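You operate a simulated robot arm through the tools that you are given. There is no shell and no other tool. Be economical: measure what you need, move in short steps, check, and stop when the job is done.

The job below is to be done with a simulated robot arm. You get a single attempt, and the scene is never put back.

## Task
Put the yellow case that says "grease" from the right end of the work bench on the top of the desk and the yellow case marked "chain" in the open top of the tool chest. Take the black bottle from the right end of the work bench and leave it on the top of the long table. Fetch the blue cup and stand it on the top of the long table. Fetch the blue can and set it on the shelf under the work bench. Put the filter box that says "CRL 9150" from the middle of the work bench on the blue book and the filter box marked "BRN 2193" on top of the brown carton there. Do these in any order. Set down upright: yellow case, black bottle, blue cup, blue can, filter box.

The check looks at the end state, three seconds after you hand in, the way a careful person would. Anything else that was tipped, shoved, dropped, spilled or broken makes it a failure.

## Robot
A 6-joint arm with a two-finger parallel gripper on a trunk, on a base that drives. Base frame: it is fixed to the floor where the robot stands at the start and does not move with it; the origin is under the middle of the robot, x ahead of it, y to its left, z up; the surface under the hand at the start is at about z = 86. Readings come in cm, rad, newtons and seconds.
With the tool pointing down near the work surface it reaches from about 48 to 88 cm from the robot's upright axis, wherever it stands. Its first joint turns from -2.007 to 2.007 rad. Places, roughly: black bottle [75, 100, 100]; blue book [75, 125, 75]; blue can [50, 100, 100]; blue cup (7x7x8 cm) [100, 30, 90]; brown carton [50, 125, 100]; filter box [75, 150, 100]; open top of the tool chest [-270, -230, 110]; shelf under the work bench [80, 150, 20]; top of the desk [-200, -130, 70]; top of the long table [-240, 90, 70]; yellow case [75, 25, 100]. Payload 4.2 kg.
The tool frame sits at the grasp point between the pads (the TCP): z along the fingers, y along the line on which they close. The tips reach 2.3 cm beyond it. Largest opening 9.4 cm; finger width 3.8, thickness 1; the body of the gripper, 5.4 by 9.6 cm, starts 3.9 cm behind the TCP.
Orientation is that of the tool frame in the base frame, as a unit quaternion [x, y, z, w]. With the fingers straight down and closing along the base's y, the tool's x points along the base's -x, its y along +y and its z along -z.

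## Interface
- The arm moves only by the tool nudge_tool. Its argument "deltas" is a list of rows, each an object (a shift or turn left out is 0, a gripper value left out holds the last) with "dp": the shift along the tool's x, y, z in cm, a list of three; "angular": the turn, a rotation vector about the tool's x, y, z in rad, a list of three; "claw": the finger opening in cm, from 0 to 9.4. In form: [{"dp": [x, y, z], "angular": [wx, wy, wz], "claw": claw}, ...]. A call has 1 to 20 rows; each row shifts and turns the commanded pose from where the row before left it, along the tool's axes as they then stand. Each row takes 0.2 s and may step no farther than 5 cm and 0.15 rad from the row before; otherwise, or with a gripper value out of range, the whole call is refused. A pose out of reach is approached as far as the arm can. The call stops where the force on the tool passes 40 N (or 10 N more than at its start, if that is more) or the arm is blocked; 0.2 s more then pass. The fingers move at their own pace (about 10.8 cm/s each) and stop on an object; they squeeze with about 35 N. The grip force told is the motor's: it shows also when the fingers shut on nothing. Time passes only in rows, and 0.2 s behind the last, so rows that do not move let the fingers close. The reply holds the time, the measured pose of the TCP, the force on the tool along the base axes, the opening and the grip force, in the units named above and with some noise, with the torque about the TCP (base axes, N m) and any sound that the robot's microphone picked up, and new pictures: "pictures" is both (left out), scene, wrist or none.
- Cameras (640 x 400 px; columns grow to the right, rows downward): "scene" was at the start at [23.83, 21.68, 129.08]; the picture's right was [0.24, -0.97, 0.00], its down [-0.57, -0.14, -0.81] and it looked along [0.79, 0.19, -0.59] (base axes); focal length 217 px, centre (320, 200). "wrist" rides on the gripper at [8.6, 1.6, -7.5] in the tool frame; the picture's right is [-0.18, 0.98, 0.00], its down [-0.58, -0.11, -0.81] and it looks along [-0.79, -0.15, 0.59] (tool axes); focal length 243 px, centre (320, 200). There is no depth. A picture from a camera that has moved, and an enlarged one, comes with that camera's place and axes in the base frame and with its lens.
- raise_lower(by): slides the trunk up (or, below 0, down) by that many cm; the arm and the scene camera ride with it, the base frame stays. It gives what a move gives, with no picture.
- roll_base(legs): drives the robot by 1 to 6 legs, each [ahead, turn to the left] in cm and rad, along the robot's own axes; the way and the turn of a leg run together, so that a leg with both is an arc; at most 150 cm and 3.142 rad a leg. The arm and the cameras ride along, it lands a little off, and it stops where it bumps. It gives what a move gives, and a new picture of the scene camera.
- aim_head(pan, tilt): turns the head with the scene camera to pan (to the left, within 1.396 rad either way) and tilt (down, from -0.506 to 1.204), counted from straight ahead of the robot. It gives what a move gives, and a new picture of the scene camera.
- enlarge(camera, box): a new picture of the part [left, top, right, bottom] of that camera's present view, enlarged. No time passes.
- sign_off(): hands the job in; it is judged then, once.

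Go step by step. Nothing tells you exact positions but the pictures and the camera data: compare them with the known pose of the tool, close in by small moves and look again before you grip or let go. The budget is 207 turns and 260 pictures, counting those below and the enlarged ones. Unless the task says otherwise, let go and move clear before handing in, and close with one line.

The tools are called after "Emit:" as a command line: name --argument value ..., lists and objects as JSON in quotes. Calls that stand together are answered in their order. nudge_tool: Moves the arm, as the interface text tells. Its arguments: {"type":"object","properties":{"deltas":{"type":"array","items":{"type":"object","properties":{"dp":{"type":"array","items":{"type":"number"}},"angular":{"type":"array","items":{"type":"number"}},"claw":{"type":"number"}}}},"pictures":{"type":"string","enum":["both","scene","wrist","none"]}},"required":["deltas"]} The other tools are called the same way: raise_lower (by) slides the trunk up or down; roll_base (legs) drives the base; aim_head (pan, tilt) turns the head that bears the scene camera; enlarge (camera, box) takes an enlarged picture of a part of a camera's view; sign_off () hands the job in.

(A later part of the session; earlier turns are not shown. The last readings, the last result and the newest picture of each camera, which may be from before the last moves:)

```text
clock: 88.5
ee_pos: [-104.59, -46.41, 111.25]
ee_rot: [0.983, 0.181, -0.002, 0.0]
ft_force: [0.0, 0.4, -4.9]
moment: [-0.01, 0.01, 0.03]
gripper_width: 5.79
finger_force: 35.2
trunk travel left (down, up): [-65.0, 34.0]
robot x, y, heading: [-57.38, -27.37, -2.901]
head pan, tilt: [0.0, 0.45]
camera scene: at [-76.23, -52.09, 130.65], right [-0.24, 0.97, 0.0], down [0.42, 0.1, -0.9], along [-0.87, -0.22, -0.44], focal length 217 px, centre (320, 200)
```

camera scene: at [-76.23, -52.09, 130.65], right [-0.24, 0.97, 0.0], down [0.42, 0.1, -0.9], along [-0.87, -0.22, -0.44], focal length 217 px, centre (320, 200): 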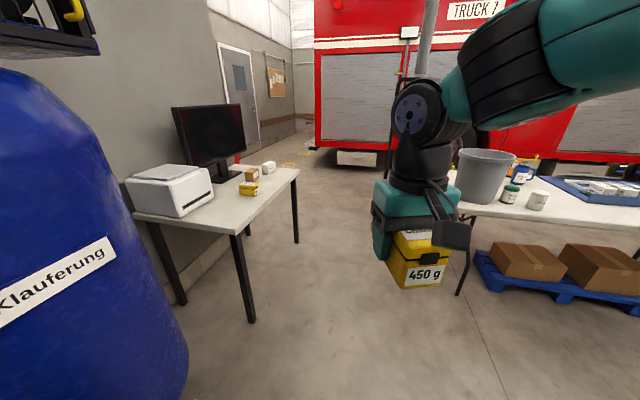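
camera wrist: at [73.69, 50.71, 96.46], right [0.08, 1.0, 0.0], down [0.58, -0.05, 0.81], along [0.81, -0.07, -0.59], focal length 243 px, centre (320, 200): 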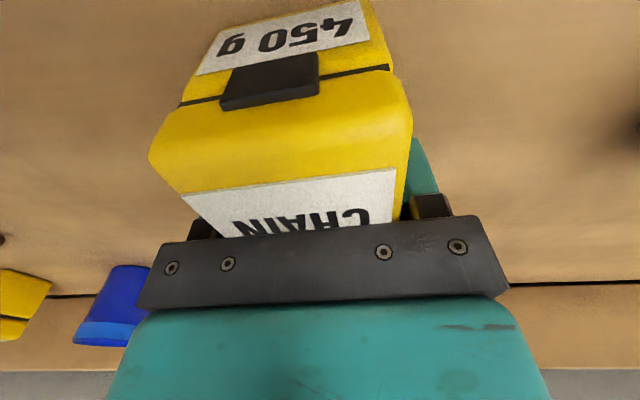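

Clear ahead. I'll drive to about (-200, -72) and look again.

Emit:
roll_base --legs '[[0, 0.065], [148, 0]]'

Emit:
aim_head --pan 0.5 --tilt 0.45

```text
clock: 96.3
ee_pos: [-244.2, -95.52, 111.24]
ee_rot: [0.976, 0.217, -0.003, 0.0]
ft_force: [-0.5, 0.3, -5.5]
moment: [-0.01, 0.02, 0.01]
gripper_width: 5.79
finger_force: 35.5
trunk travel left (down, up): [-65.0, 34.0]
robot x, y, heading: [-198.34, -73.36, -2.823]
head pan, tilt: [0.0, 0.45]
camera scene: at [-215.42, -99.09, 130.65], right [-0.31, 0.95, 0.0], down [0.41, 0.14, -0.9], along [-0.86, -0.28, -0.44], focal length 217 px, centre (320, 200)
```

scene: 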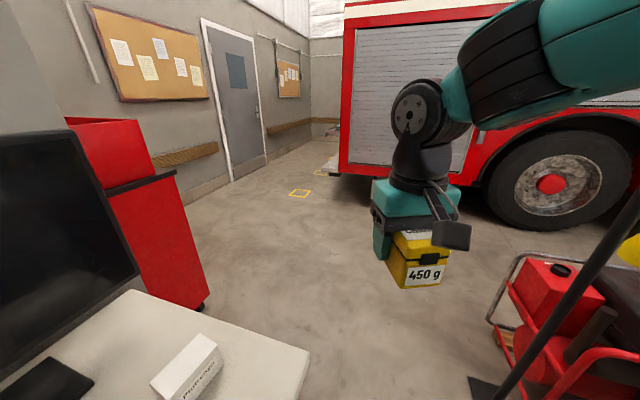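

```text
clock: 97.2
ee_pos: [-244.23, -95.58, 111.23]
ee_rot: [0.976, 0.218, -0.003, 0.0]
ft_force: [-0.2, 1.2, -5.0]
moment: [0.0, 0.01, 0.03]
gripper_width: 5.78
finger_force: 34.5
trunk travel left (down, up): [-65.0, 34.0]
robot x, y, heading: [-198.34, -72.63, -2.82]
head pan, tilt: [0.499, 0.45]
camera scene: at [-212.98, -102.91, 130.65], right [-0.73, 0.69, 0.0], down [0.3, 0.32, -0.9], along [-0.62, -0.66, -0.44], focal length 217 px, centre (320, 200)
```

scene: 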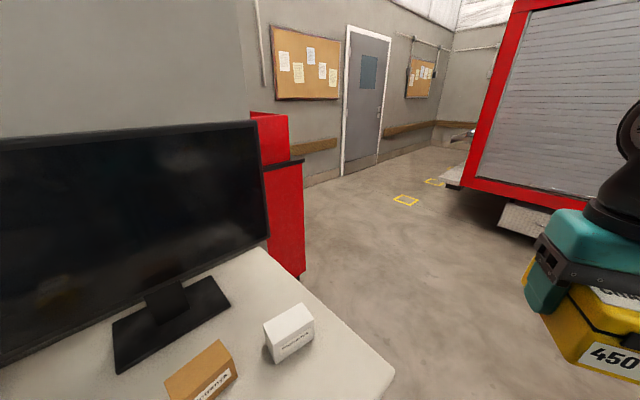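

The chest stands in the nook past the desk's end. I'll drive past the desk end and turn to face it.

Emit:
roll_base --legs '[[0, -0.095], [90, 0], [0, 1.2]]'

Emit:
aim_head --pan 0.1 --tilt 0.5

```text
clock: 105.4
ee_pos: [-285.02, -144.21, 111.29]
ee_rot: [0.712, 0.703, -0.002, 0.002]
ft_force: [0.5, 0.8, -3.8]
moment: [-0.03, 0.02, -0.01]
gripper_width: 5.79
finger_force: 35.0
trunk travel left (down, up): [-65.0, 34.0]
robot x, y, heading: [-285.14, -92.86, -1.705]
head pan, tilt: [0.499, 0.45]
camera scene: at [-264.61, -119.3, 130.65], right [-0.93, -0.36, 0.0], down [-0.15, 0.41, -0.9], along [0.32, -0.84, -0.44], focal length 217 px, centre (320, 200)
```

scene: 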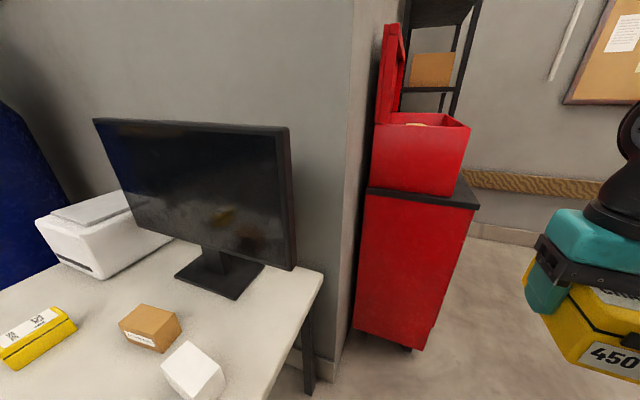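

```text
clock: 106.3
ee_pos: [-285.05, -144.07, 111.21]
ee_rot: [0.712, 0.702, -0.002, 0.002]
ft_force: [0.5, -0.2, -3.2]
moment: [0.02, -0.04, 0.0]
gripper_width: 5.78
finger_force: 35.3
trunk travel left (down, up): [-65.0, 34.0]
robot x, y, heading: [-285.27, -93.21, -1.704]
head pan, tilt: [0.099, 0.499]
camera scene: at [-268.21, -119.81, 130.21], right [-1.0, 0.03, 0.0], down [0.02, 0.48, -0.88], along [-0.03, -0.88, -0.48], focal length 217 px, centre (320, 200)
```

scene: 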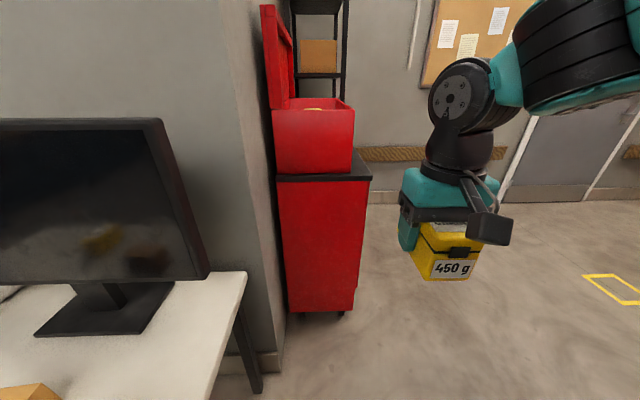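

The chest's top box is open upward with its rim at z≈122. I'll raise the trunk fully to look inside.

Emit:
raise_lower --by 33

Emit:
aim_head --pan 0.1 --tilt 0.6

Emit:
enlarge --camera "scene" --box '[240, 60, 432, 180]'

```text
clock: 109.6
ee_pos: [-285.0, -144.07, 144.2]
ee_rot: [0.712, 0.702, -0.002, 0.002]
ft_force: [0.4, 1.2, -4.3]
moment: [-0.02, 0.03, 0.0]
gripper_width: 5.8
finger_force: 35.4
trunk travel left (down, up): [-98.0, 1.0]
robot x, y, heading: [-284.97, -92.92, -1.705]
head pan, tilt: [0.099, 0.499]
```

```text
clock: 110.2
ee_pos: [-285.1, -144.16, 144.39]
ee_rot: [0.712, 0.702, -0.002, 0.002]
ft_force: [-1.1, -0.2, -4.5]
moment: [-0.02, -0.01, -0.04]
gripper_width: 5.79
finger_force: 35.0
trunk travel left (down, up): [-98.0, 1.0]
robot x, y, heading: [-285.01, -93.08, -1.708]
head pan, tilt: [0.099, 0.6]
camera scene: at [-268.21, -119.55, 162.3], right [-1.0, 0.04, 0.0], down [0.02, 0.56, -0.83], along [-0.03, -0.82, -0.56], focal length 217 px, centre (320, 200)
```

scene: 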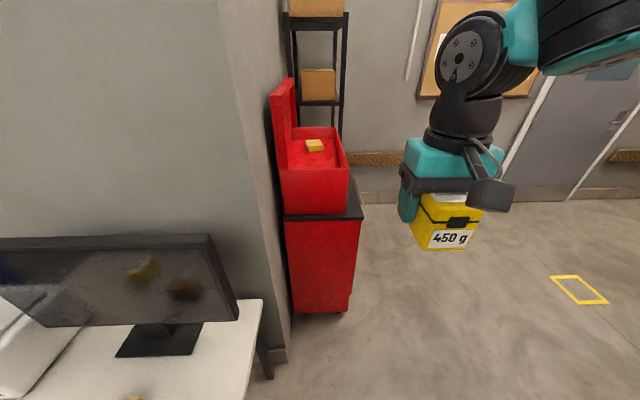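

```text
3.33 times, centred on (336, 120) of scene
camera zoom: at [-268.21, -119.55, 162.3], right [-1.0, 0.04, 0.0], down [0.02, 0.56, -0.83], along [-0.03, -0.82, -0.56], focal length 724 px, centre (267, 467)
```

zoom: 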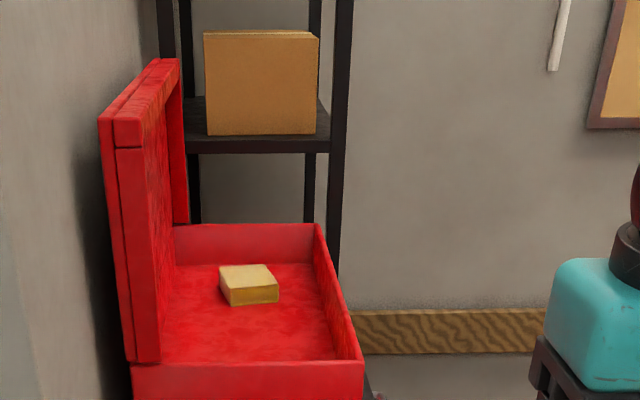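

Inside of the tray: x≈-258..-282, y≈-203..-260, floor z≈115, with a yellow block at y≈-243. I'll place chain at (-271, -220) and drive closer first.

Emit:
roll_base --legs '[[40, 0], [0, 0.134], [22, 0]]'

Emit:
aim_head --pan 0.2 --tilt 0.9

```text
clock: 114.7
ee_pos: [-283.43, -206.84, 144.33]
ee_rot: [0.661, 0.75, -0.001, 0.002]
ft_force: [-0.9, 0.9, -4.2]
moment: [-0.06, -0.03, 0.01]
gripper_width: 5.79
finger_force: 34.7
trunk travel left (down, up): [-98.0, 1.0]
robot x, y, heading: [-290.86, -156.03, -1.565]
head pan, tilt: [0.099, 0.6]
camera scene: at [-270.12, -180.12, 162.3], right [-0.99, -0.11, 0.0], down [-0.06, 0.56, -0.83], along [0.09, -0.82, -0.56], focal length 217 px, centre (320, 200)
```

scene: 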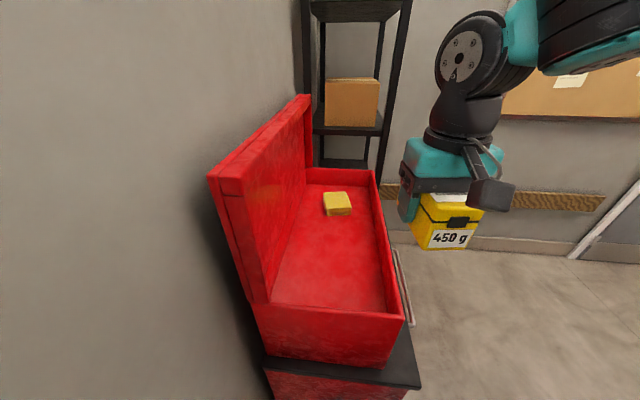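

```text
clock: 115.5
ee_pos: [-283.41, -206.85, 144.25]
ee_rot: [0.661, 0.75, -0.001, 0.003]
ft_force: [-0.6, -0.9, -4.4]
moment: [-0.01, 0.02, -0.01]
gripper_width: 5.81
finger_force: 34.7
trunk travel left (down, up): [-98.0, 1.0]
robot x, y, heading: [-290.39, -156.42, -1.563]
head pan, tilt: [0.201, 0.901]
camera scene: at [-269.5, -178.75, 159.83], right [-0.98, -0.2, 0.0], down [-0.16, 0.77, -0.62], along [0.13, -0.61, -0.78], focal length 217 px, centre (320, 200)
```

scene: 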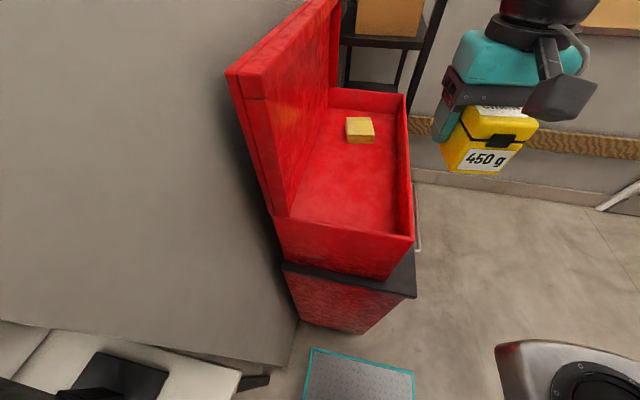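

Geometry confirmed. I'll align the tool square with the tray, move over (-271, -220), and start lowering.

Emit:
nudge_tool --deltas '[{"angular": [0, 0, 0.128]}, {"dp": [-3.3, 3.1, 0]}, {"dp": [-3.3, 3.1, 0]}, {"dp": [-3.3, 3.1, 0]}, {"dp": [-3.3, 3.1, 0]}, {"dp": [0, 0, 4]}, {"dp": [0, 0, 4]}, {"dp": [0, 0, 4]}]'

```text
clock: 117.3
ee_pos: [-270.61, -220.51, 132.24]
ee_rot: [0.708, 0.706, -0.001, 0.002]
ft_force: [0.1, 0.3, -4.4]
moment: [0.0, -0.01, -0.02]
gripper_width: 5.76
finger_force: 35.1
trunk travel left (down, up): [-98.0, 1.0]
robot x, y, heading: [-290.35, -156.55, -1.564]
head pan, tilt: [0.201, 0.901]
camera scene: at [-269.51, -178.72, 159.83], right [-0.98, -0.21, 0.0], down [-0.16, 0.77, -0.62], along [0.13, -0.61, -0.78], focal length 217 px, centre (320, 200)
camera wrist: at [-269.02, -211.6, 139.42], right [0.98, -0.19, 0.0], down [-0.11, -0.58, 0.81], along [-0.15, -0.8, -0.59], focal length 243 px, centre (320, 200)
```

scene: 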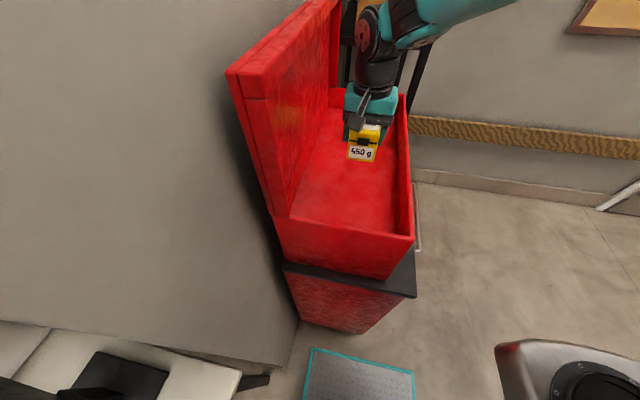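
wrist: 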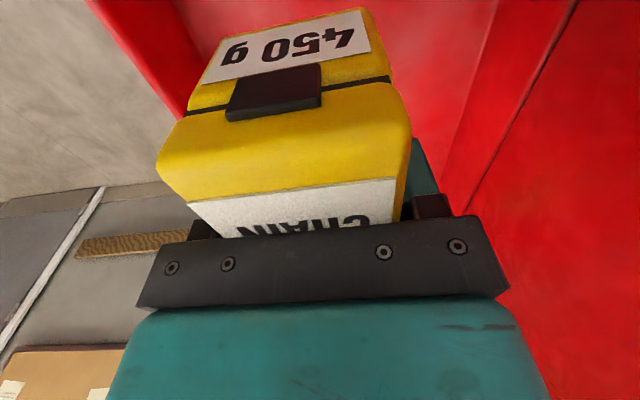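

Well placed, clear of the block. I'll lower 9 cm, then in half-centimetre steps.

Emit:
nudge_tool --deltas '[{"dp": [0, 0, 3]}, {"dp": [0, 0, 3]}, {"dp": [0, 0, 2]}, {"dp": [0, 0, 0.7]}, {"dp": [0, 0, 0.7]}, {"dp": [0, 0, 0.5]}, {"dp": [0, 0, 0.5]}, {"dp": [0, 0, 0.5]}, {"dp": [0, 0, 0.5]}, {"dp": [0, 0, 0.5]}, {"dp": [0, 0, 0.5]}, {"dp": [0, 0, 0.5]}, {"dp": [0, 0, 0.5]}]' --pictures "scene"

```text
clock: 120.1
ee_pos: [-270.95, -220.22, 118.93]
ee_rot: [0.708, 0.706, -0.001, 0.002]
ft_force: [0.7, 0.2, -4.7]
moment: [-0.03, -0.02, -0.03]
gripper_width: 5.77
finger_force: 35.1
trunk travel left (down, up): [-98.0, 1.0]
robot x, y, heading: [-290.86, -155.92, -1.567]
head pan, tilt: [0.201, 0.901]
camera scene: at [-269.5, -178.75, 159.82], right [-0.98, -0.2, 0.0], down [-0.16, 0.77, -0.62], along [0.13, -0.61, -0.78], focal length 217 px, centre (320, 200)
```

scene: 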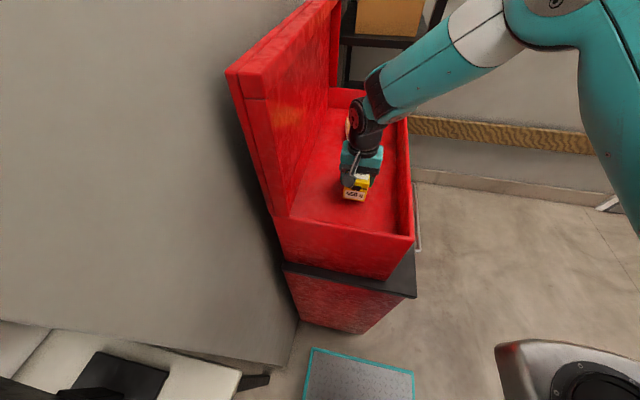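

Emit:
nudge_tool --deltas '[{"dp": [0, 0, 0.5]}, {"dp": [0, 0, 0.5]}, {"dp": [0, 0, 0.5]}, {"dp": [0, 0, 0.5]}, {"dp": [0, 0, 0.5]}, {"dp": [0, 0, 0.5]}, {"dp": [0, 0, 0.5]}, {"dp": [0, 0, 0.5]}]' --pictures "none"

```text
clock: 121.5
ee_pos: [-270.87, -220.53, 116.83]
ee_rot: [0.708, 0.706, -0.004, 0.006]
ft_force: [-1.5, 0.6, 18.8]
moment: [1.35, 0.71, 0.01]
gripper_width: 5.8
finger_force: 34.5
trunk travel left (down, up): [-98.0, 1.0]
robot x, y, heading: [-291.1, -156.57, -1.566]
head pan, tilt: [0.201, 0.901]
stopped in row 6: the force on the tool passed its limit at 47 N (the readings are from after the stop); the commanded pose is now the measured one
```

Contact with the tray floor. I'll ease up slightly, release and rise clear.

Emit:
nudge_tool --deltas '[{"dp": [0, 0, -0.2]}, {"claw": 8.5}, {"claw": 8.5}, {"claw": 8.5}, {"dp": [0, 0, -3]}, {"dp": [0, 0, -5]}, {"dp": [0, 0, -5]}, {"dp": [0, 0, -5]}, {"dp": [0, 0, -5]}, {"dp": [0, 0, -4]}, {"dp": [3, -3, 0]}, {"dp": [3, -3, 0]}, {"dp": [3, -3, 0]}, {"dp": [3, -2, 0]}]' --pictures "both"

```text
clock: 124.5
ee_pos: [-282.23, -208.38, 143.62]
ee_rot: [0.707, 0.707, -0.002, 0.005]
ft_force: [0.1, 0.3, 0.1]
moment: [0.03, -0.01, 0.03]
gripper_width: 8.52
finger_force: 0.0
trunk travel left (down, up): [-98.0, 1.0]
robot x, y, heading: [-290.78, -156.48, -1.564]
head pan, tilt: [0.201, 0.901]
camera scene: at [-269.5, -178.77, 159.82], right [-0.98, -0.2, 0.0], down [-0.16, 0.77, -0.62], along [0.13, -0.61, -0.78], focal length 217 px, centre (320, 200)
camera wrist: at [-280.52, -199.53, 150.79], right [0.98, -0.19, 0.01], down [-0.11, -0.57, 0.81], along [-0.15, -0.8, -0.58], focal length 243 px, centre (320, 200)
```

scene: 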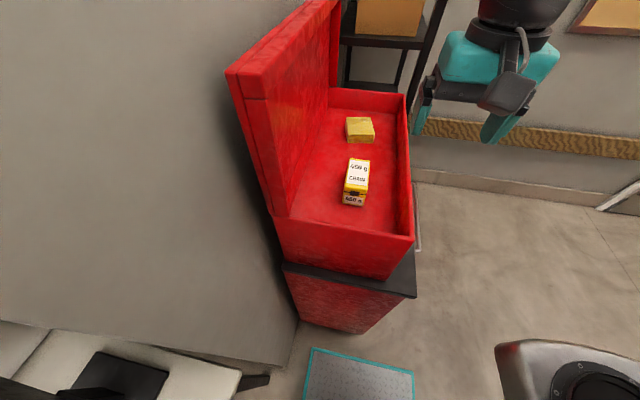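
wrist: 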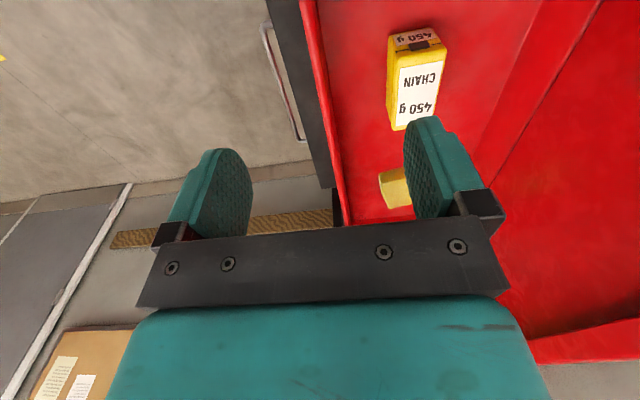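

Chain is in the chest tray. Next I'll drive back to the bench around y≈28 for the blue cup at the back edge.

Emit:
roll_base --legs '[[-63, 0], [0, 2.048], [130, 0], [130, 0], [0, -0.484], [50, 0]]'

Emit:
raise_lower --by -33

Emit:
aim_head --pan 0 --tilt 0.6

```text
clock: 149.3
ee_pos: [37.71, 50.77, 143.69]
ee_rot: [-0.019, 1.0, 0.001, 0.006]
ft_force: [0.6, 0.2, -0.2]
moment: [-0.01, 0.01, 0.01]
gripper_width: 8.5
finger_force: 0.0
trunk travel left (down, up): [-98.0, 1.0]
robot x, y, heading: [-13.86, 39.98, 0.053]
head pan, tilt: [0.201, 0.901]
camera scene: at [7.77, 62.07, 159.83], right [0.24, -0.97, 0.0], down [-0.76, -0.19, -0.62], along [0.6, 0.15, -0.78], focal length 217 px, centre (320, 200)
```

scene: 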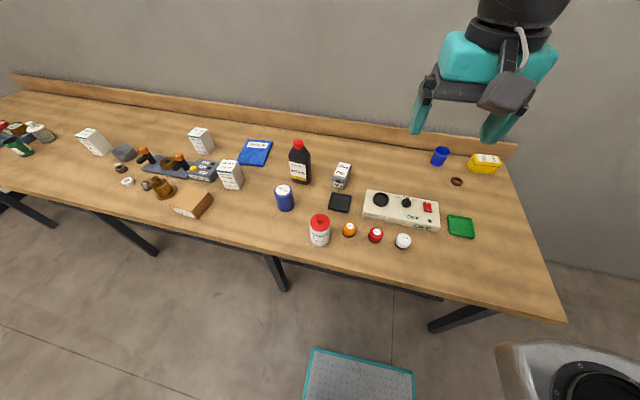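

```text
clock: 152.6
ee_pos: [37.75, 50.85, 110.6]
ee_rot: [-0.019, 1.0, 0.003, 0.006]
ft_force: [0.6, -1.0, -0.1]
moment: [-0.03, 0.0, 0.0]
gripper_width: 8.49
finger_force: 0.0
trunk travel left (down, up): [-65.0, 34.0]
robot x, y, heading: [-13.64, 40.1, 0.048]
head pan, tilt: [0.201, 0.901]
```

```text
clock: 153.4
ee_pos: [37.48, 50.79, 110.52]
ee_rot: [-0.019, 1.0, 0.001, 0.006]
ft_force: [-0.3, 0.1, 0.0]
moment: [0.02, -0.01, 0.0]
gripper_width: 8.48
finger_force: 0.1
trunk travel left (down, up): [-65.0, 34.0]
robot x, y, heading: [-13.77, 40.17, 0.049]
head pan, tilt: [0.0, 0.6]
camera scene: at [9.29, 60.64, 129.29], right [0.05, -1.0, 0.0], down [-0.56, -0.03, -0.82], along [0.82, 0.04, -0.57], focal length 217 px, centre (320, 200)
```

scene: 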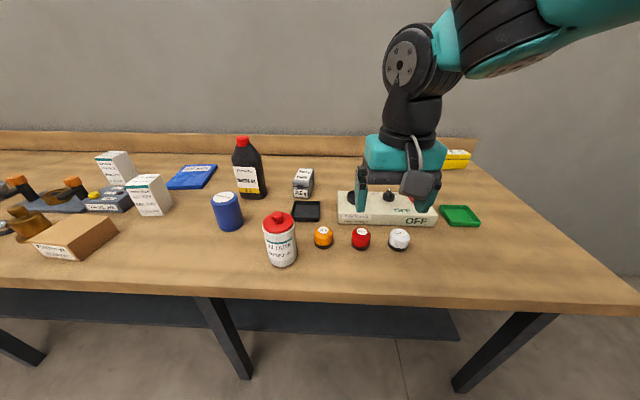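

The robot stands at (-13.7, 40). I'll shift right and forward to get nearest the cup.

Emit:
roll_base --legs '[[0, -0.5], [18, 0], [0, 0.45]]'

Emit:
enlarge --camera "scene" --box '[340, 100, 532, 220]'

```text
clock: 157.6
ee_pos: [54.38, 39.71, 110.57]
ee_rot: [0.011, 1.0, 0.002, 0.006]
ft_force: [0.5, 1.2, -0.3]
moment: [-0.01, -0.01, -0.02]
gripper_width: 8.5
finger_force: 0.1
trunk travel left (down, up): [-65.0, 34.0]
robot x, y, heading: [2.48, 32.0, -0.01]
head pan, tilt: [0.0, 0.6]
camera scene: at [26.63, 51.31, 129.3], right [-0.01, -1.0, 0.0], down [-0.56, 0.01, -0.83], along [0.82, -0.01, -0.56], focal length 217 px, centre (320, 200)
```

scene: 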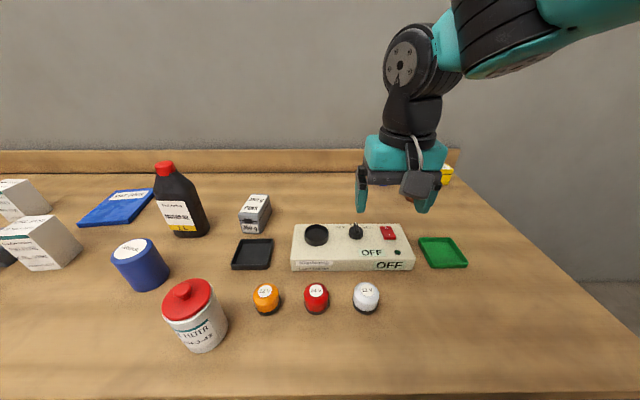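

```text
3.33 times, centred on (436, 160) of scene
camera zoom: at [26.63, 51.31, 129.3], right [-0.01, -1.0, 0.0], down [-0.56, 0.01, -0.83], along [0.82, -0.01, -0.56], focal length 724 px, centre (-67, 333)
```

zoom: 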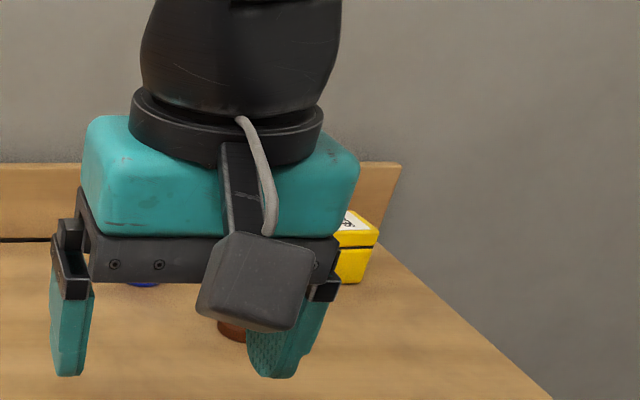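

The cup is hidden behind the gripper. I'll tilt the tool 0.6 rad outward to extend the reach and move to a standoff in front of it.

Emit:
nudge_tool --deltas '[{"angular": [0, -0.15, 0], "claw": 9.4}, {"angular": [0, -0.15, 0]}, {"angular": [0, -0.15, 0]}, {"angular": [0, -0.15, 0]}, {"dp": [-2.64, -1.61, 3.02]}, {"dp": [-2.64, -1.61, 3.02]}, {"dp": [-2.64, -1.61, 3.02]}, {"dp": [-2.64, -1.61, 3.02]}, {"dp": [-2.64, -1.61, 3.02]}, {"dp": [-2.64, -1.61, 3.02]}, {"dp": [-2.64, -1.61, 3.02]}, {"dp": [-2.64, -1.61, 3.02]}, {"dp": [-2.64, -1.61, 3.02]}]'

```text
clock: 160.4
ee_pos: [89.03, 24.17, 101.86]
ee_rot: [0.009, 0.953, 0.0, 0.301]
ft_force: [-0.3, 0.0, 1.2]
moment: [0.0, -0.01, 0.0]
gripper_width: 9.39
finger_force: 0.1
trunk travel left (down, up): [-65.0, 34.0]
robot x, y, heading: [2.38, 31.79, -0.015]
head pan, tilt: [0.0, 0.6]
camera scene: at [26.58, 51.32, 129.31], right [-0.01, -1.0, 0.0], down [-0.56, 0.01, -0.83], along [0.83, -0.01, -0.56], focal length 217 px, centre (320, 200)
camera wrist: at [77.7, 26.17, 102.82], right [0.17, 0.98, 0.11], down [0.01, -0.11, 0.99], along [0.99, -0.17, -0.03], focal length 243 px, centre (320, 200)
```

scene: 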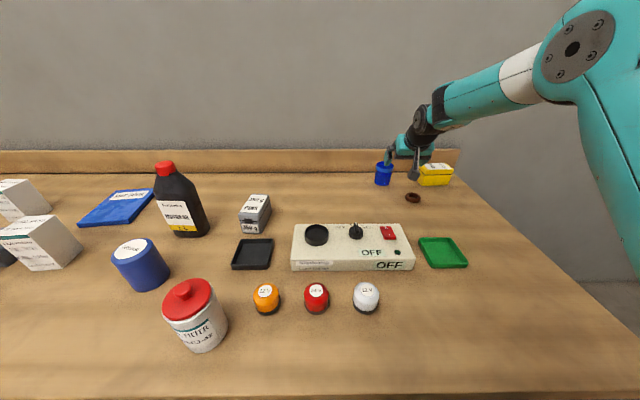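
wrist: 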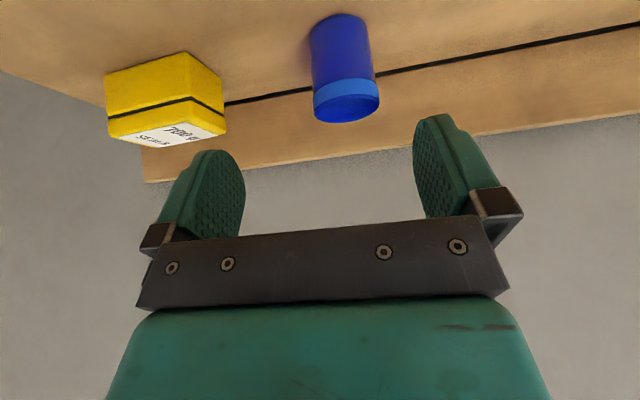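

The cup is centred near (102.5, 25.7). I'll correct sideways, advance part way along the fingers, and check.

Emit:
nudge_tool --deltas '[{"dp": [-1.5, 1.75, 0]}, {"dp": [-1.6, 0, 3]}, {"dp": [-1.6, 0, 3]}, {"dp": [0, 0, 3]}]' --pictures "both"

```text
clock: 161.4
ee_pos: [97.94, 26.09, 97.31]
ee_rot: [0.011, 0.953, -0.001, 0.302]
ft_force: [0.1, 0.4, 0.6]
moment: [-0.01, -0.01, -0.01]
gripper_width: 9.4
finger_force: 0.0
trunk travel left (down, up): [-65.0, 34.0]
robot x, y, heading: [2.06, 32.01, -0.014]
head pan, tilt: [0.0, 0.6]
camera scene: at [26.59, 51.31, 129.31], right [-0.01, -1.0, 0.0], down [-0.56, 0.01, -0.83], along [0.83, -0.01, -0.56], focal length 217 px, centre (320, 200)
camera wrist: at [86.66, 27.97, 98.17], right [0.17, 0.98, 0.11], down [0.01, -0.11, 0.99], along [0.99, -0.17, -0.03], focal length 243 px, centre (320, 200)
```

scene: 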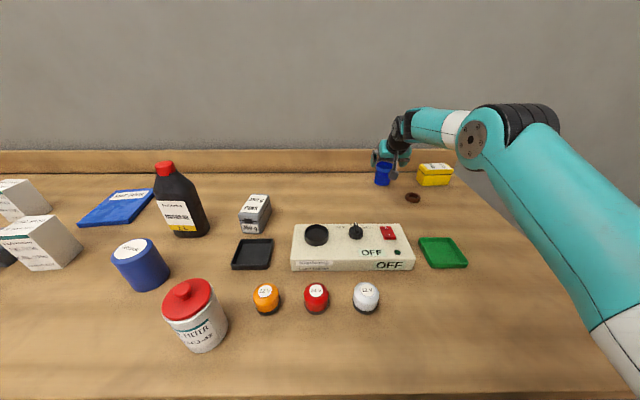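
wrist: 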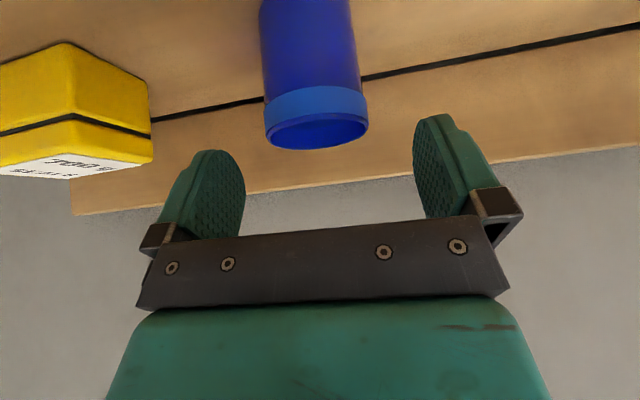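

Aligned; the remaining move is about 7 cm along the fingers. Then close.

Emit:
nudge_tool --deltas '[{"dp": [0, -0.4, 2.5]}, {"dp": [0, 0, 2.5]}, {"dp": [0, 0, 1.8]}, {"claw": 4}, {"claw": 4}, {"claw": 4}]' --pictures "both"

```text
clock: 162.8
ee_pos: [101.54, 25.73, 91.66]
ee_rot: [0.011, 0.954, -0.001, 0.301]
ft_force: [0.5, -0.3, 0.3]
moment: [0.01, 0.02, 0.0]
gripper_width: 6.13
finger_force: 35.5
out of reach, approached as far as the arm can: row 3
trunk travel left (down, up): [-65.0, 34.0]
robot x, y, heading: [2.57, 32.11, -0.013]
head pan, tilt: [0.0, 0.6]
camera scene: at [26.63, 51.31, 129.3], right [-0.01, -1.0, 0.0], down [-0.56, 0.01, -0.83], along [0.82, -0.01, -0.56], focal length 217 px, centre (320, 200)
camera wrist: at [90.17, 27.55, 92.65], right [0.17, 0.98, 0.11], down [0.01, -0.11, 0.99], along [0.99, -0.17, -0.03], focal length 243 px, centre (320, 200)
```

scene: 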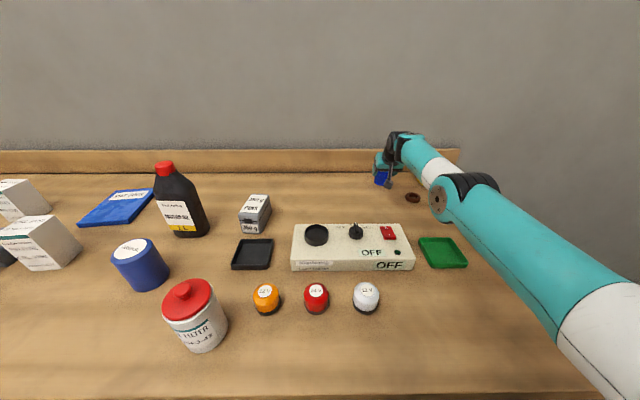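
wrist: 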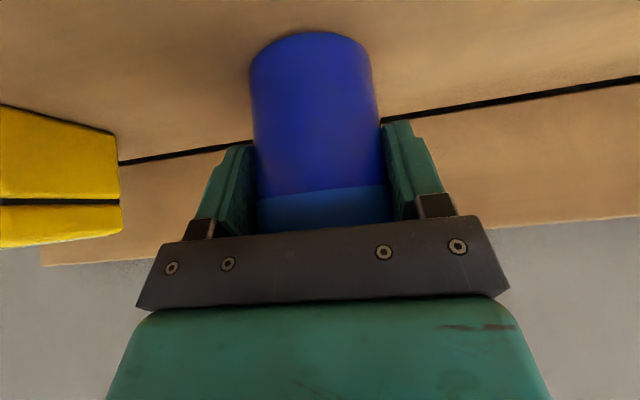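

Cup gripped upright. I'll lift and retract it together.

Emit:
nudge_tool --deltas '[{"dp": [-0.9, 0, -1.75]}, {"dp": [-0.9, 0, -1.75]}, {"dp": [2.17, 0, -3.91]}, {"dp": [2.17, 0, -3.91]}, {"dp": [2.17, 0, -3.91]}, {"dp": [2.17, 0, -3.91]}, {"dp": [2.17, 0, -3.91]}, {"dp": [2.17, 0, -3.91]}, {"dp": [2.17, 0, -3.91]}, {"dp": [2.17, 0, -3.91]}, {"dp": [2.17, 0, -3.91]}, {"dp": [2.6, 0, -3.0]}]' --pictures "both"

```text
clock: 165.4
ee_pos: [61.34, 26.56, 114.19]
ee_rot: [0.01, 0.954, -0.001, 0.301]
ft_force: [1.4, -1.0, -0.7]
moment: [0.01, 0.01, -0.03]
gripper_width: 6.12
finger_force: 35.1
trunk travel left (down, up): [-65.0, 34.0]
robot x, y, heading: [1.98, 31.96, -0.013]
head pan, tilt: [0.0, 0.6]
camera scene: at [26.68, 51.31, 129.29], right [-0.01, -1.0, 0.0], down [-0.57, 0.01, -0.82], along [0.82, -0.01, -0.57], focal length 217 px, centre (320, 200)
camera wrist: at [50.1, 28.53, 115.21], right [0.17, 0.98, 0.11], down [0.01, -0.11, 0.99], along [0.99, -0.17, -0.03], focal length 243 px, centre (320, 200)
```

scene: 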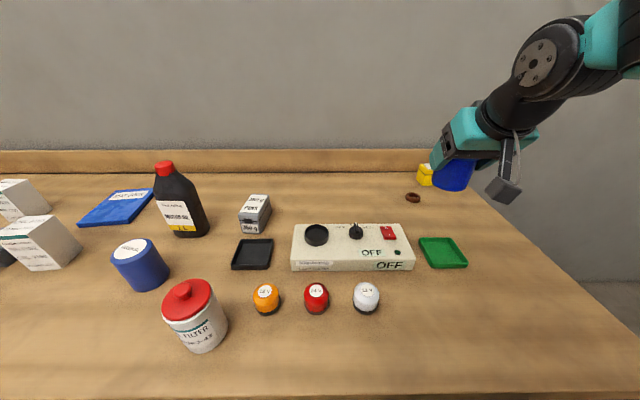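
wrist: 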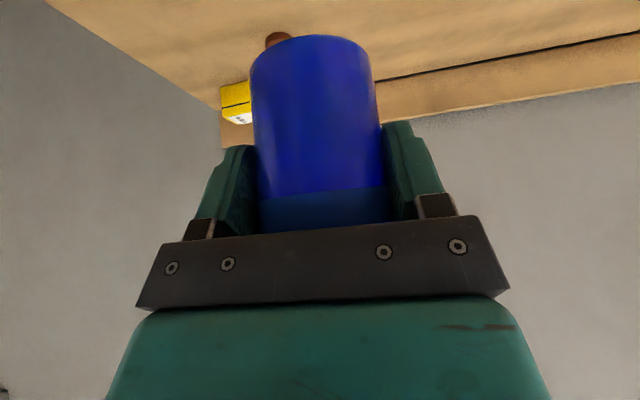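

Cup is up and level. I'll back off, turn around and approach the long table to find a clear spot.

Emit:
roll_base --legs '[[-55, 0], [0, 2.8], [65, 0], [0, 0.35]]'

Emit:
aim_head --pan 0.2 --tilt 0.5

```text
clock: 179.3
ee_pos: [-170.56, 62.61, 114.06]
ee_rot: [0.954, -0.022, -0.301, -0.005]
ft_force: [0.0, -0.8, -0.9]
moment: [0.0, 0.0, -0.01]
gripper_width: 6.12
finger_force: 35.2
trunk travel left (down, up): [-65.0, 34.0]
robot x, y, heading: [-111.47, 55.66, 3.105]
head pan, tilt: [0.0, 0.6]
camera scene: at [-136.03, 37.19, 129.3], right [0.03, 1.0, 0.0], down [0.56, -0.02, -0.83], along [-0.82, 0.03, -0.56], focal length 217 px, centre (320, 200)
```

scene: 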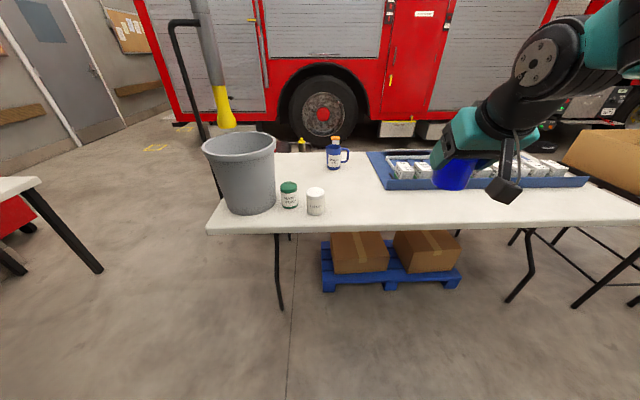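

```text
clock: 180.1
ee_pos: [-170.61, 62.62, 114.16]
ee_rot: [0.953, -0.021, -0.301, -0.005]
ft_force: [0.3, 0.1, 0.2]
moment: [-0.01, -0.03, 0.0]
gripper_width: 6.12
finger_force: 34.8
trunk travel left (down, up): [-65.0, 34.0]
robot x, y, heading: [-111.43, 55.9, 3.113]
head pan, tilt: [0.201, 0.499]
camera scene: at [-136.16, 35.39, 130.21], right [-0.17, 0.99, 0.0], down [0.47, 0.08, -0.88], along [-0.87, -0.15, -0.48], focal length 217 px, centre (320, 200)
```

scene: 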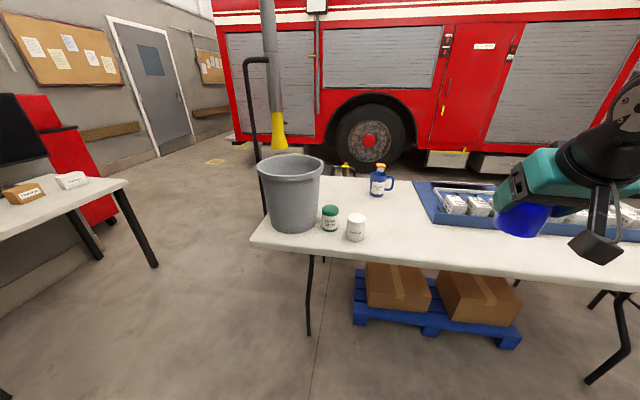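

The clear patch of the long table is around (-218, 60), between the mugs and the blue tray. I'll drive 35 cm closer, lower the trunk 12 cm, and reach out.

Emit:
roll_base --legs '[[35, 0.03]]'

Emit:
raise_lower --by -12

Emit:
nudge_tool --deltas '[{"dp": [-3.3, 0, 2.26]}, {"dp": [-3.3, 0, 2.26]}, {"dp": [-3.3, 0, 2.26]}, {"dp": [2.26, 0, 3.3]}, {"dp": [2.26, 0, 3.3]}]'

```text
clock: 182.3
ee_pos: [-205.97, 61.28, 114.18]
ee_rot: [0.954, -0.006, -0.3, 0.0]
ft_force: [-0.9, 0.3, -0.7]
moment: [-0.02, 0.0, 0.0]
gripper_width: 6.1
finger_force: 35.0
trunk travel left (down, up): [-65.0, 34.0]
robot x, y, heading: [-147.01, 56.15, 3.141]
head pan, tilt: [0.201, 0.499]
camera scene: at [-170.78, 35.19, 130.21], right [-0.2, 0.98, 0.0], down [0.47, 0.1, -0.88], along [-0.86, -0.17, -0.48], focal length 217 px, centre (320, 200)
```

scene: 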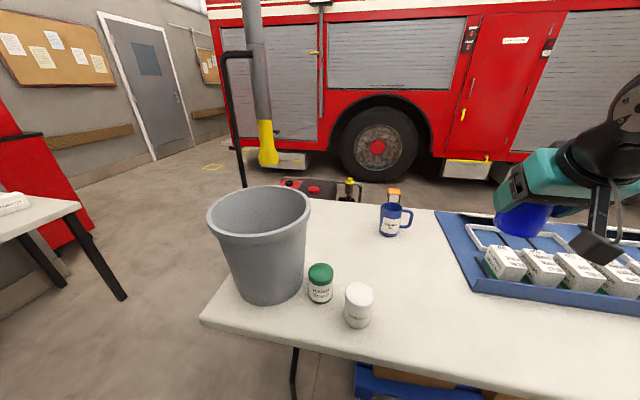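

```text
clock: 183.8
ee_pos: [-205.99, 61.05, 102.33]
ee_rot: [0.954, -0.006, -0.3, 0.0]
ft_force: [-0.3, -0.1, -0.7]
moment: [0.02, 0.0, 0.02]
gripper_width: 6.13
finger_force: 35.0
trunk travel left (down, up): [-53.0, 46.0]
robot x, y, heading: [-146.76, 56.09, 3.14]
head pan, tilt: [0.201, 0.499]
```

```text
clock: 185.0
ee_pos: [-218.01, 61.18, 94.42]
ee_rot: [0.953, -0.006, -0.301, 0.001]
ft_force: [0.5, -0.1, -0.6]
moment: [0.0, -0.03, 0.01]
gripper_width: 6.11
finger_force: 34.8
trunk travel left (down, up): [-53.0, 46.0]
robot x, y, heading: [-146.57, 56.52, 3.143]
head pan, tilt: [0.201, 0.499]
camera scene: at [-170.75, 35.19, 118.22], right [-0.2, 0.98, 0.0], down [0.47, 0.1, -0.88], along [-0.86, -0.17, -0.48], focal length 217 px, centre (320, 200)
camera wrist: at [-206.58, 59.6, 95.36], right [-0.16, -0.98, 0.11], down [-0.01, 0.11, 0.99], along [-0.99, 0.16, -0.03], focal length 243 px, centre (320, 200)
```

scene: 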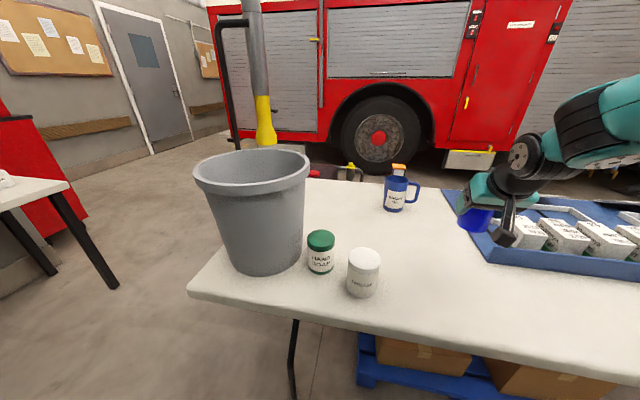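
wrist: 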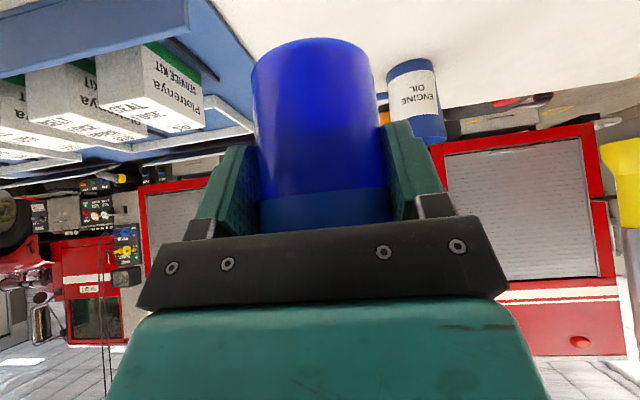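

The blue tray edge is near y=70, so I shift the cup to y≈56 and lower towards the table.

Emit:
nudge_tool --deltas '[{"dp": [0, 4.8, 0]}, {"dp": [2.26, 0, 3.3]}, {"dp": [2.26, 0, 3.3]}, {"dp": [1.13, 0, 1.65]}]'

```text
clock: 186.0
ee_pos: [-218.33, 56.48, 84.08]
ee_rot: [0.954, -0.006, -0.3, 0.0]
ft_force: [-0.4, -0.2, -0.3]
moment: [-0.02, -0.01, 0.02]
gripper_width: 6.09
finger_force: 35.6
trunk travel left (down, up): [-53.0, 46.0]
robot x, y, heading: [-146.72, 56.21, 3.138]
head pan, tilt: [0.201, 0.499]
camera scene: at [-170.76, 35.19, 118.22], right [-0.2, 0.98, 0.0], down [0.47, 0.1, -0.88], along [-0.86, -0.17, -0.48], focal length 217 px, centre (320, 200)
camera wrist: at [-206.96, 54.8, 85.08], right [-0.16, -0.98, 0.11], down [-0.01, 0.11, 0.99], along [-0.99, 0.16, -0.03], focal length 243 px, centre (320, 200)
```

scene: 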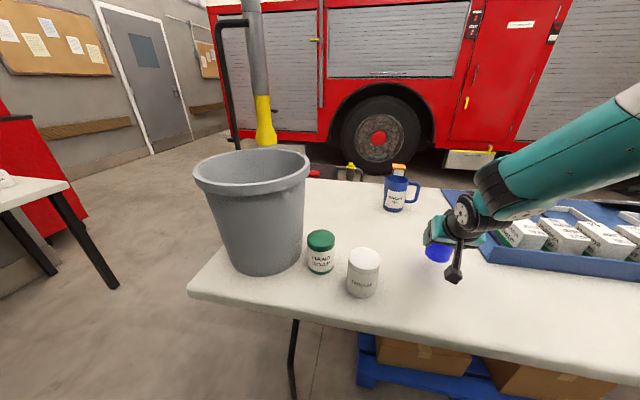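
wrist: 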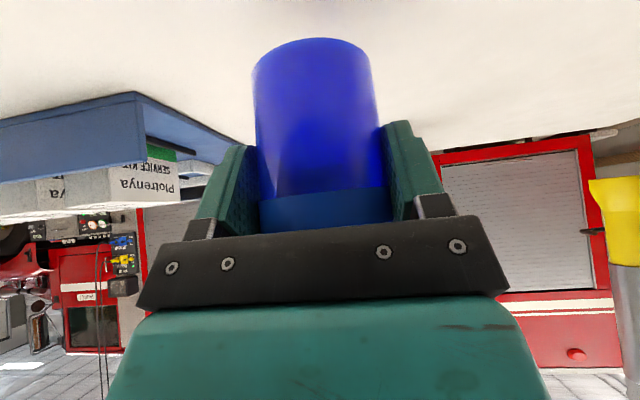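

Emit:
nudge_tool --deltas '[{"dp": [0.68, 0, 0.99]}, {"dp": [0.68, 0, 0.99]}, {"dp": [0.34, 0, 0.5]}, {"dp": [0.17, 0, 0.25]}, {"dp": [0.17, 0, 0.25]}, {"dp": [0.17, 0, 0.25]}, {"dp": [0, 0, 0]}]' --pictures "none"

```text
clock: 187.6
ee_pos: [-218.27, 56.42, 80.38]
ee_rot: [0.954, -0.006, -0.301, 0.001]
ft_force: [0.0, 0.3, -0.4]
moment: [-0.01, 0.02, 0.0]
gripper_width: 6.09
finger_force: 34.7
trunk travel left (down, up): [-53.0, 46.0]
robot x, y, heading: [-146.99, 56.07, 3.144]
head pan, tilt: [0.201, 0.499]
```

Emit:
nudge_tool --deltas '[{"dp": [0.17, 0, 0.25]}, {"dp": [0.17, 0, 0.25]}, {"dp": [0.17, 0, 0.25]}, {"dp": [0, 0, 0]}]' --pictures "none"

Emit:
nudge_tool --deltas '[{"dp": [0.17, 0, 0.25]}, {"dp": [0, 0, 0]}]' --pictures "wrist"

```text
clock: 188.6
ee_pos: [-218.31, 56.4, 79.48]
ee_rot: [0.953, -0.005, -0.302, 0.0]
ft_force: [0.3, -1.4, 8.4]
moment: [-0.12, -0.06, 0.01]
gripper_width: 6.08
finger_force: 35.4
trunk travel left (down, up): [-53.0, 46.0]
robot x, y, heading: [-146.65, 56.63, 3.143]
head pan, tilt: [0.201, 0.499]
```

```text
clock: 189.2
ee_pos: [-218.28, 56.51, 79.43]
ee_rot: [0.953, -0.006, -0.304, 0.001]
ft_force: [0.3, 0.0, 30.8]
moment: [-0.02, 0.03, -0.07]
gripper_width: 6.13
finger_force: 34.4
trunk travel left (down, up): [-53.0, 46.0]
robot x, y, heading: [-147.09, 56.6, 3.144]
head pan, tilt: [0.201, 0.499]
camera wrist: at [-206.99, 54.82, 80.42], right [-0.16, -0.98, 0.11], down [0.0, 0.11, 0.99], along [-0.99, 0.16, -0.02], focal length 243 px, centre (320, 200)
```

wrist: 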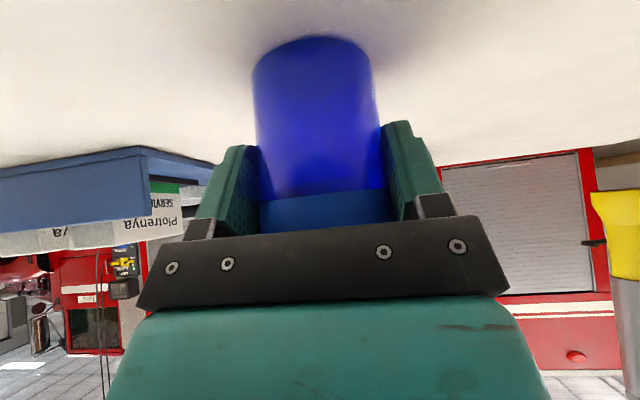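

Touched down with the table at z≈73.8. I'll ease up a little, release and back out along the fingers.

Emit:
nudge_tool --deltas '[{"dp": [-0.17, 0, -0.25]}, {"dp": [0, 0, 0]}, {"claw": 9.4}, {"claw": 9.4}, {"claw": 9.4}]' --pictures "none"

Emit:
nudge_tool --deltas '[{"dp": [0, 0, -3]}, {"dp": [0, 0, -4]}, {"dp": [0, 0, -4]}, {"dp": [0, 0, -4]}, {"dp": [-2, 0, -4]}, {"dp": [-2, 0, -4], "angular": [0, 0.15, 0]}, {"dp": [0, 0, 0], "angular": [0, 0.15, 0]}, {"dp": [0, 0, 0], "angular": [0, 0.15, 0]}, {"dp": [0, 0, 0], "angular": [0, 0.15, 0]}]' --pictures "both"

```text
clock: 190.4
ee_pos: [-218.22, 56.45, 79.51]
ee_rot: [0.954, -0.005, -0.3, 0.001]
ft_force: [-0.1, 0.4, -0.3]
moment: [0.01, -0.01, 0.05]
gripper_width: 9.39
finger_force: 0.0
trunk travel left (down, up): [-53.0, 46.0]
robot x, y, heading: [-146.91, 56.35, 3.143]
head pan, tilt: [0.201, 0.499]
```

```text
clock: 192.4
ee_pos: [-208.56, 56.4, 100.79]
ee_rot: [1.0, -0.005, -0.005, 0.001]
ft_force: [0.2, -0.5, 0.4]
moment: [0.03, 0.01, -0.01]
gripper_width: 9.38
finger_force: 0.0
trunk travel left (down, up): [-53.0, 46.0]
robot x, y, heading: [-146.71, 56.07, 3.149]
head pan, tilt: [0.201, 0.499]
camera scene: at [-170.75, 35.19, 118.21], right [-0.2, 0.98, 0.0], down [0.47, 0.1, -0.88], along [-0.86, -0.17, -0.48], focal length 217 px, centre (320, 200)
camera wrist: at [-199.84, 54.87, 107.94], right [-0.19, -0.98, 0.01], down [-0.57, 0.12, 0.81], along [-0.8, 0.15, -0.58], focal length 243 px, centre (320, 200)
```

scene: 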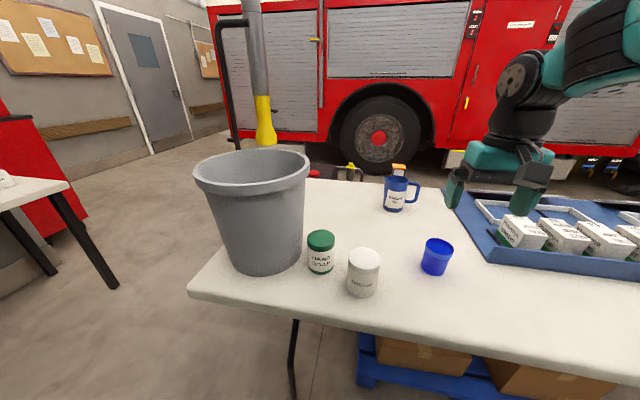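
wrist: 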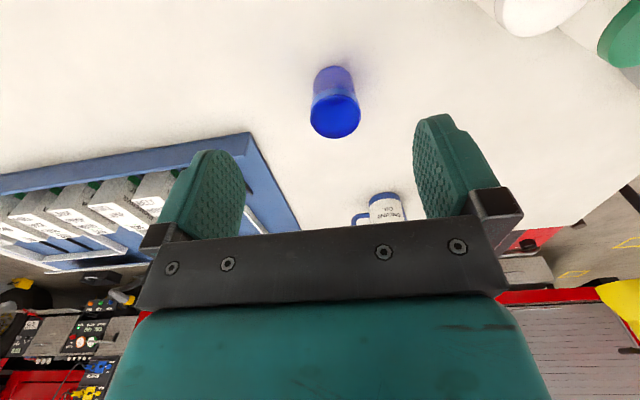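

Cup stands upright on the table. Next I raise the trunk, return to the bench opposite y≈82, and look at the bottle.

Emit:
raise_lower --by 20

Emit:
roll_base --legs '[[-60, 0], [0, -2.64], [54, 0], [0, -0.5], [36, 0]]'

Emit:
aim_head --pan 0 --tilt 0.6

```text
clock: 194.6
ee_pos: [-208.44, 56.46, 120.75]
ee_rot: [1.0, -0.005, -0.005, 0.002]
ft_force: [1.1, -0.1, 0.2]
moment: [-0.02, 0.02, -0.03]
gripper_width: 9.4
finger_force: 0.1
trunk travel left (down, up): [-73.0, 26.0]
robot x, y, heading: [-146.85, 56.53, 3.144]
head pan, tilt: [0.201, 0.499]
```

```text
clock: 210.3
ee_pos: [58.86, 84.87, 120.68]
ee_rot: [-0.004, 1.0, 0.002, 0.006]
ft_force: [0.1, 0.3, -0.4]
moment: [-0.04, -0.01, -0.01]
gripper_width: 9.38
finger_force: 0.0
trunk travel left (down, up): [-73.0, 26.0]
robot x, y, heading: [-3.09, 83.89, 0.019]
head pan, tilt: [0.201, 0.499]
camera scene: at [20.93, 105.62, 138.21], right [0.22, -0.98, 0.0], down [-0.47, -0.1, -0.88], along [0.86, 0.19, -0.48], focal length 217 px, centre (320, 200)
```

scene: 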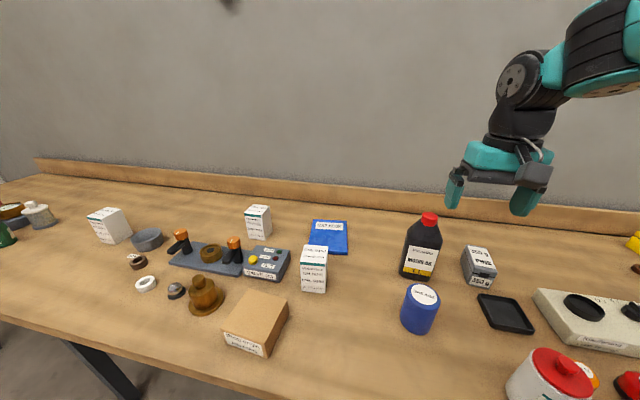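

```text
clock: 211.0
ee_pos: [58.85, 84.89, 120.71]
ee_rot: [-0.004, 1.0, 0.002, 0.005]
ft_force: [0.4, -0.6, -0.3]
moment: [0.01, 0.03, 0.01]
gripper_width: 9.45
finger_force: 0.0
trunk travel left (down, up): [-73.0, 26.0]
robot x, y, heading: [-3.0, 83.66, 0.021]
head pan, tilt: [0.0, 0.6]
camera scene: at [20.88, 103.81, 137.3], right [0.02, -1.0, 0.0], down [-0.56, -0.01, -0.83], along [0.83, 0.01, -0.56], focal length 217 px, centre (320, 200)
```

scene: 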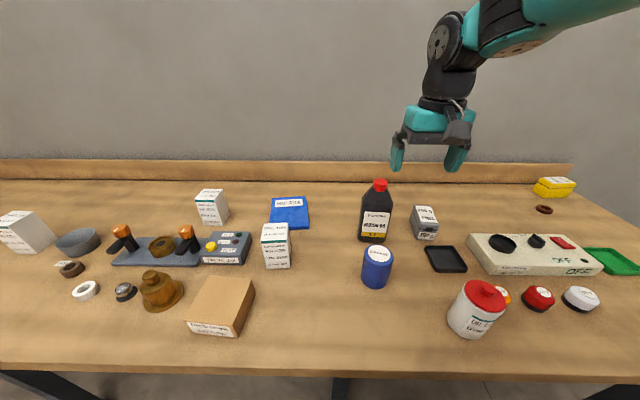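

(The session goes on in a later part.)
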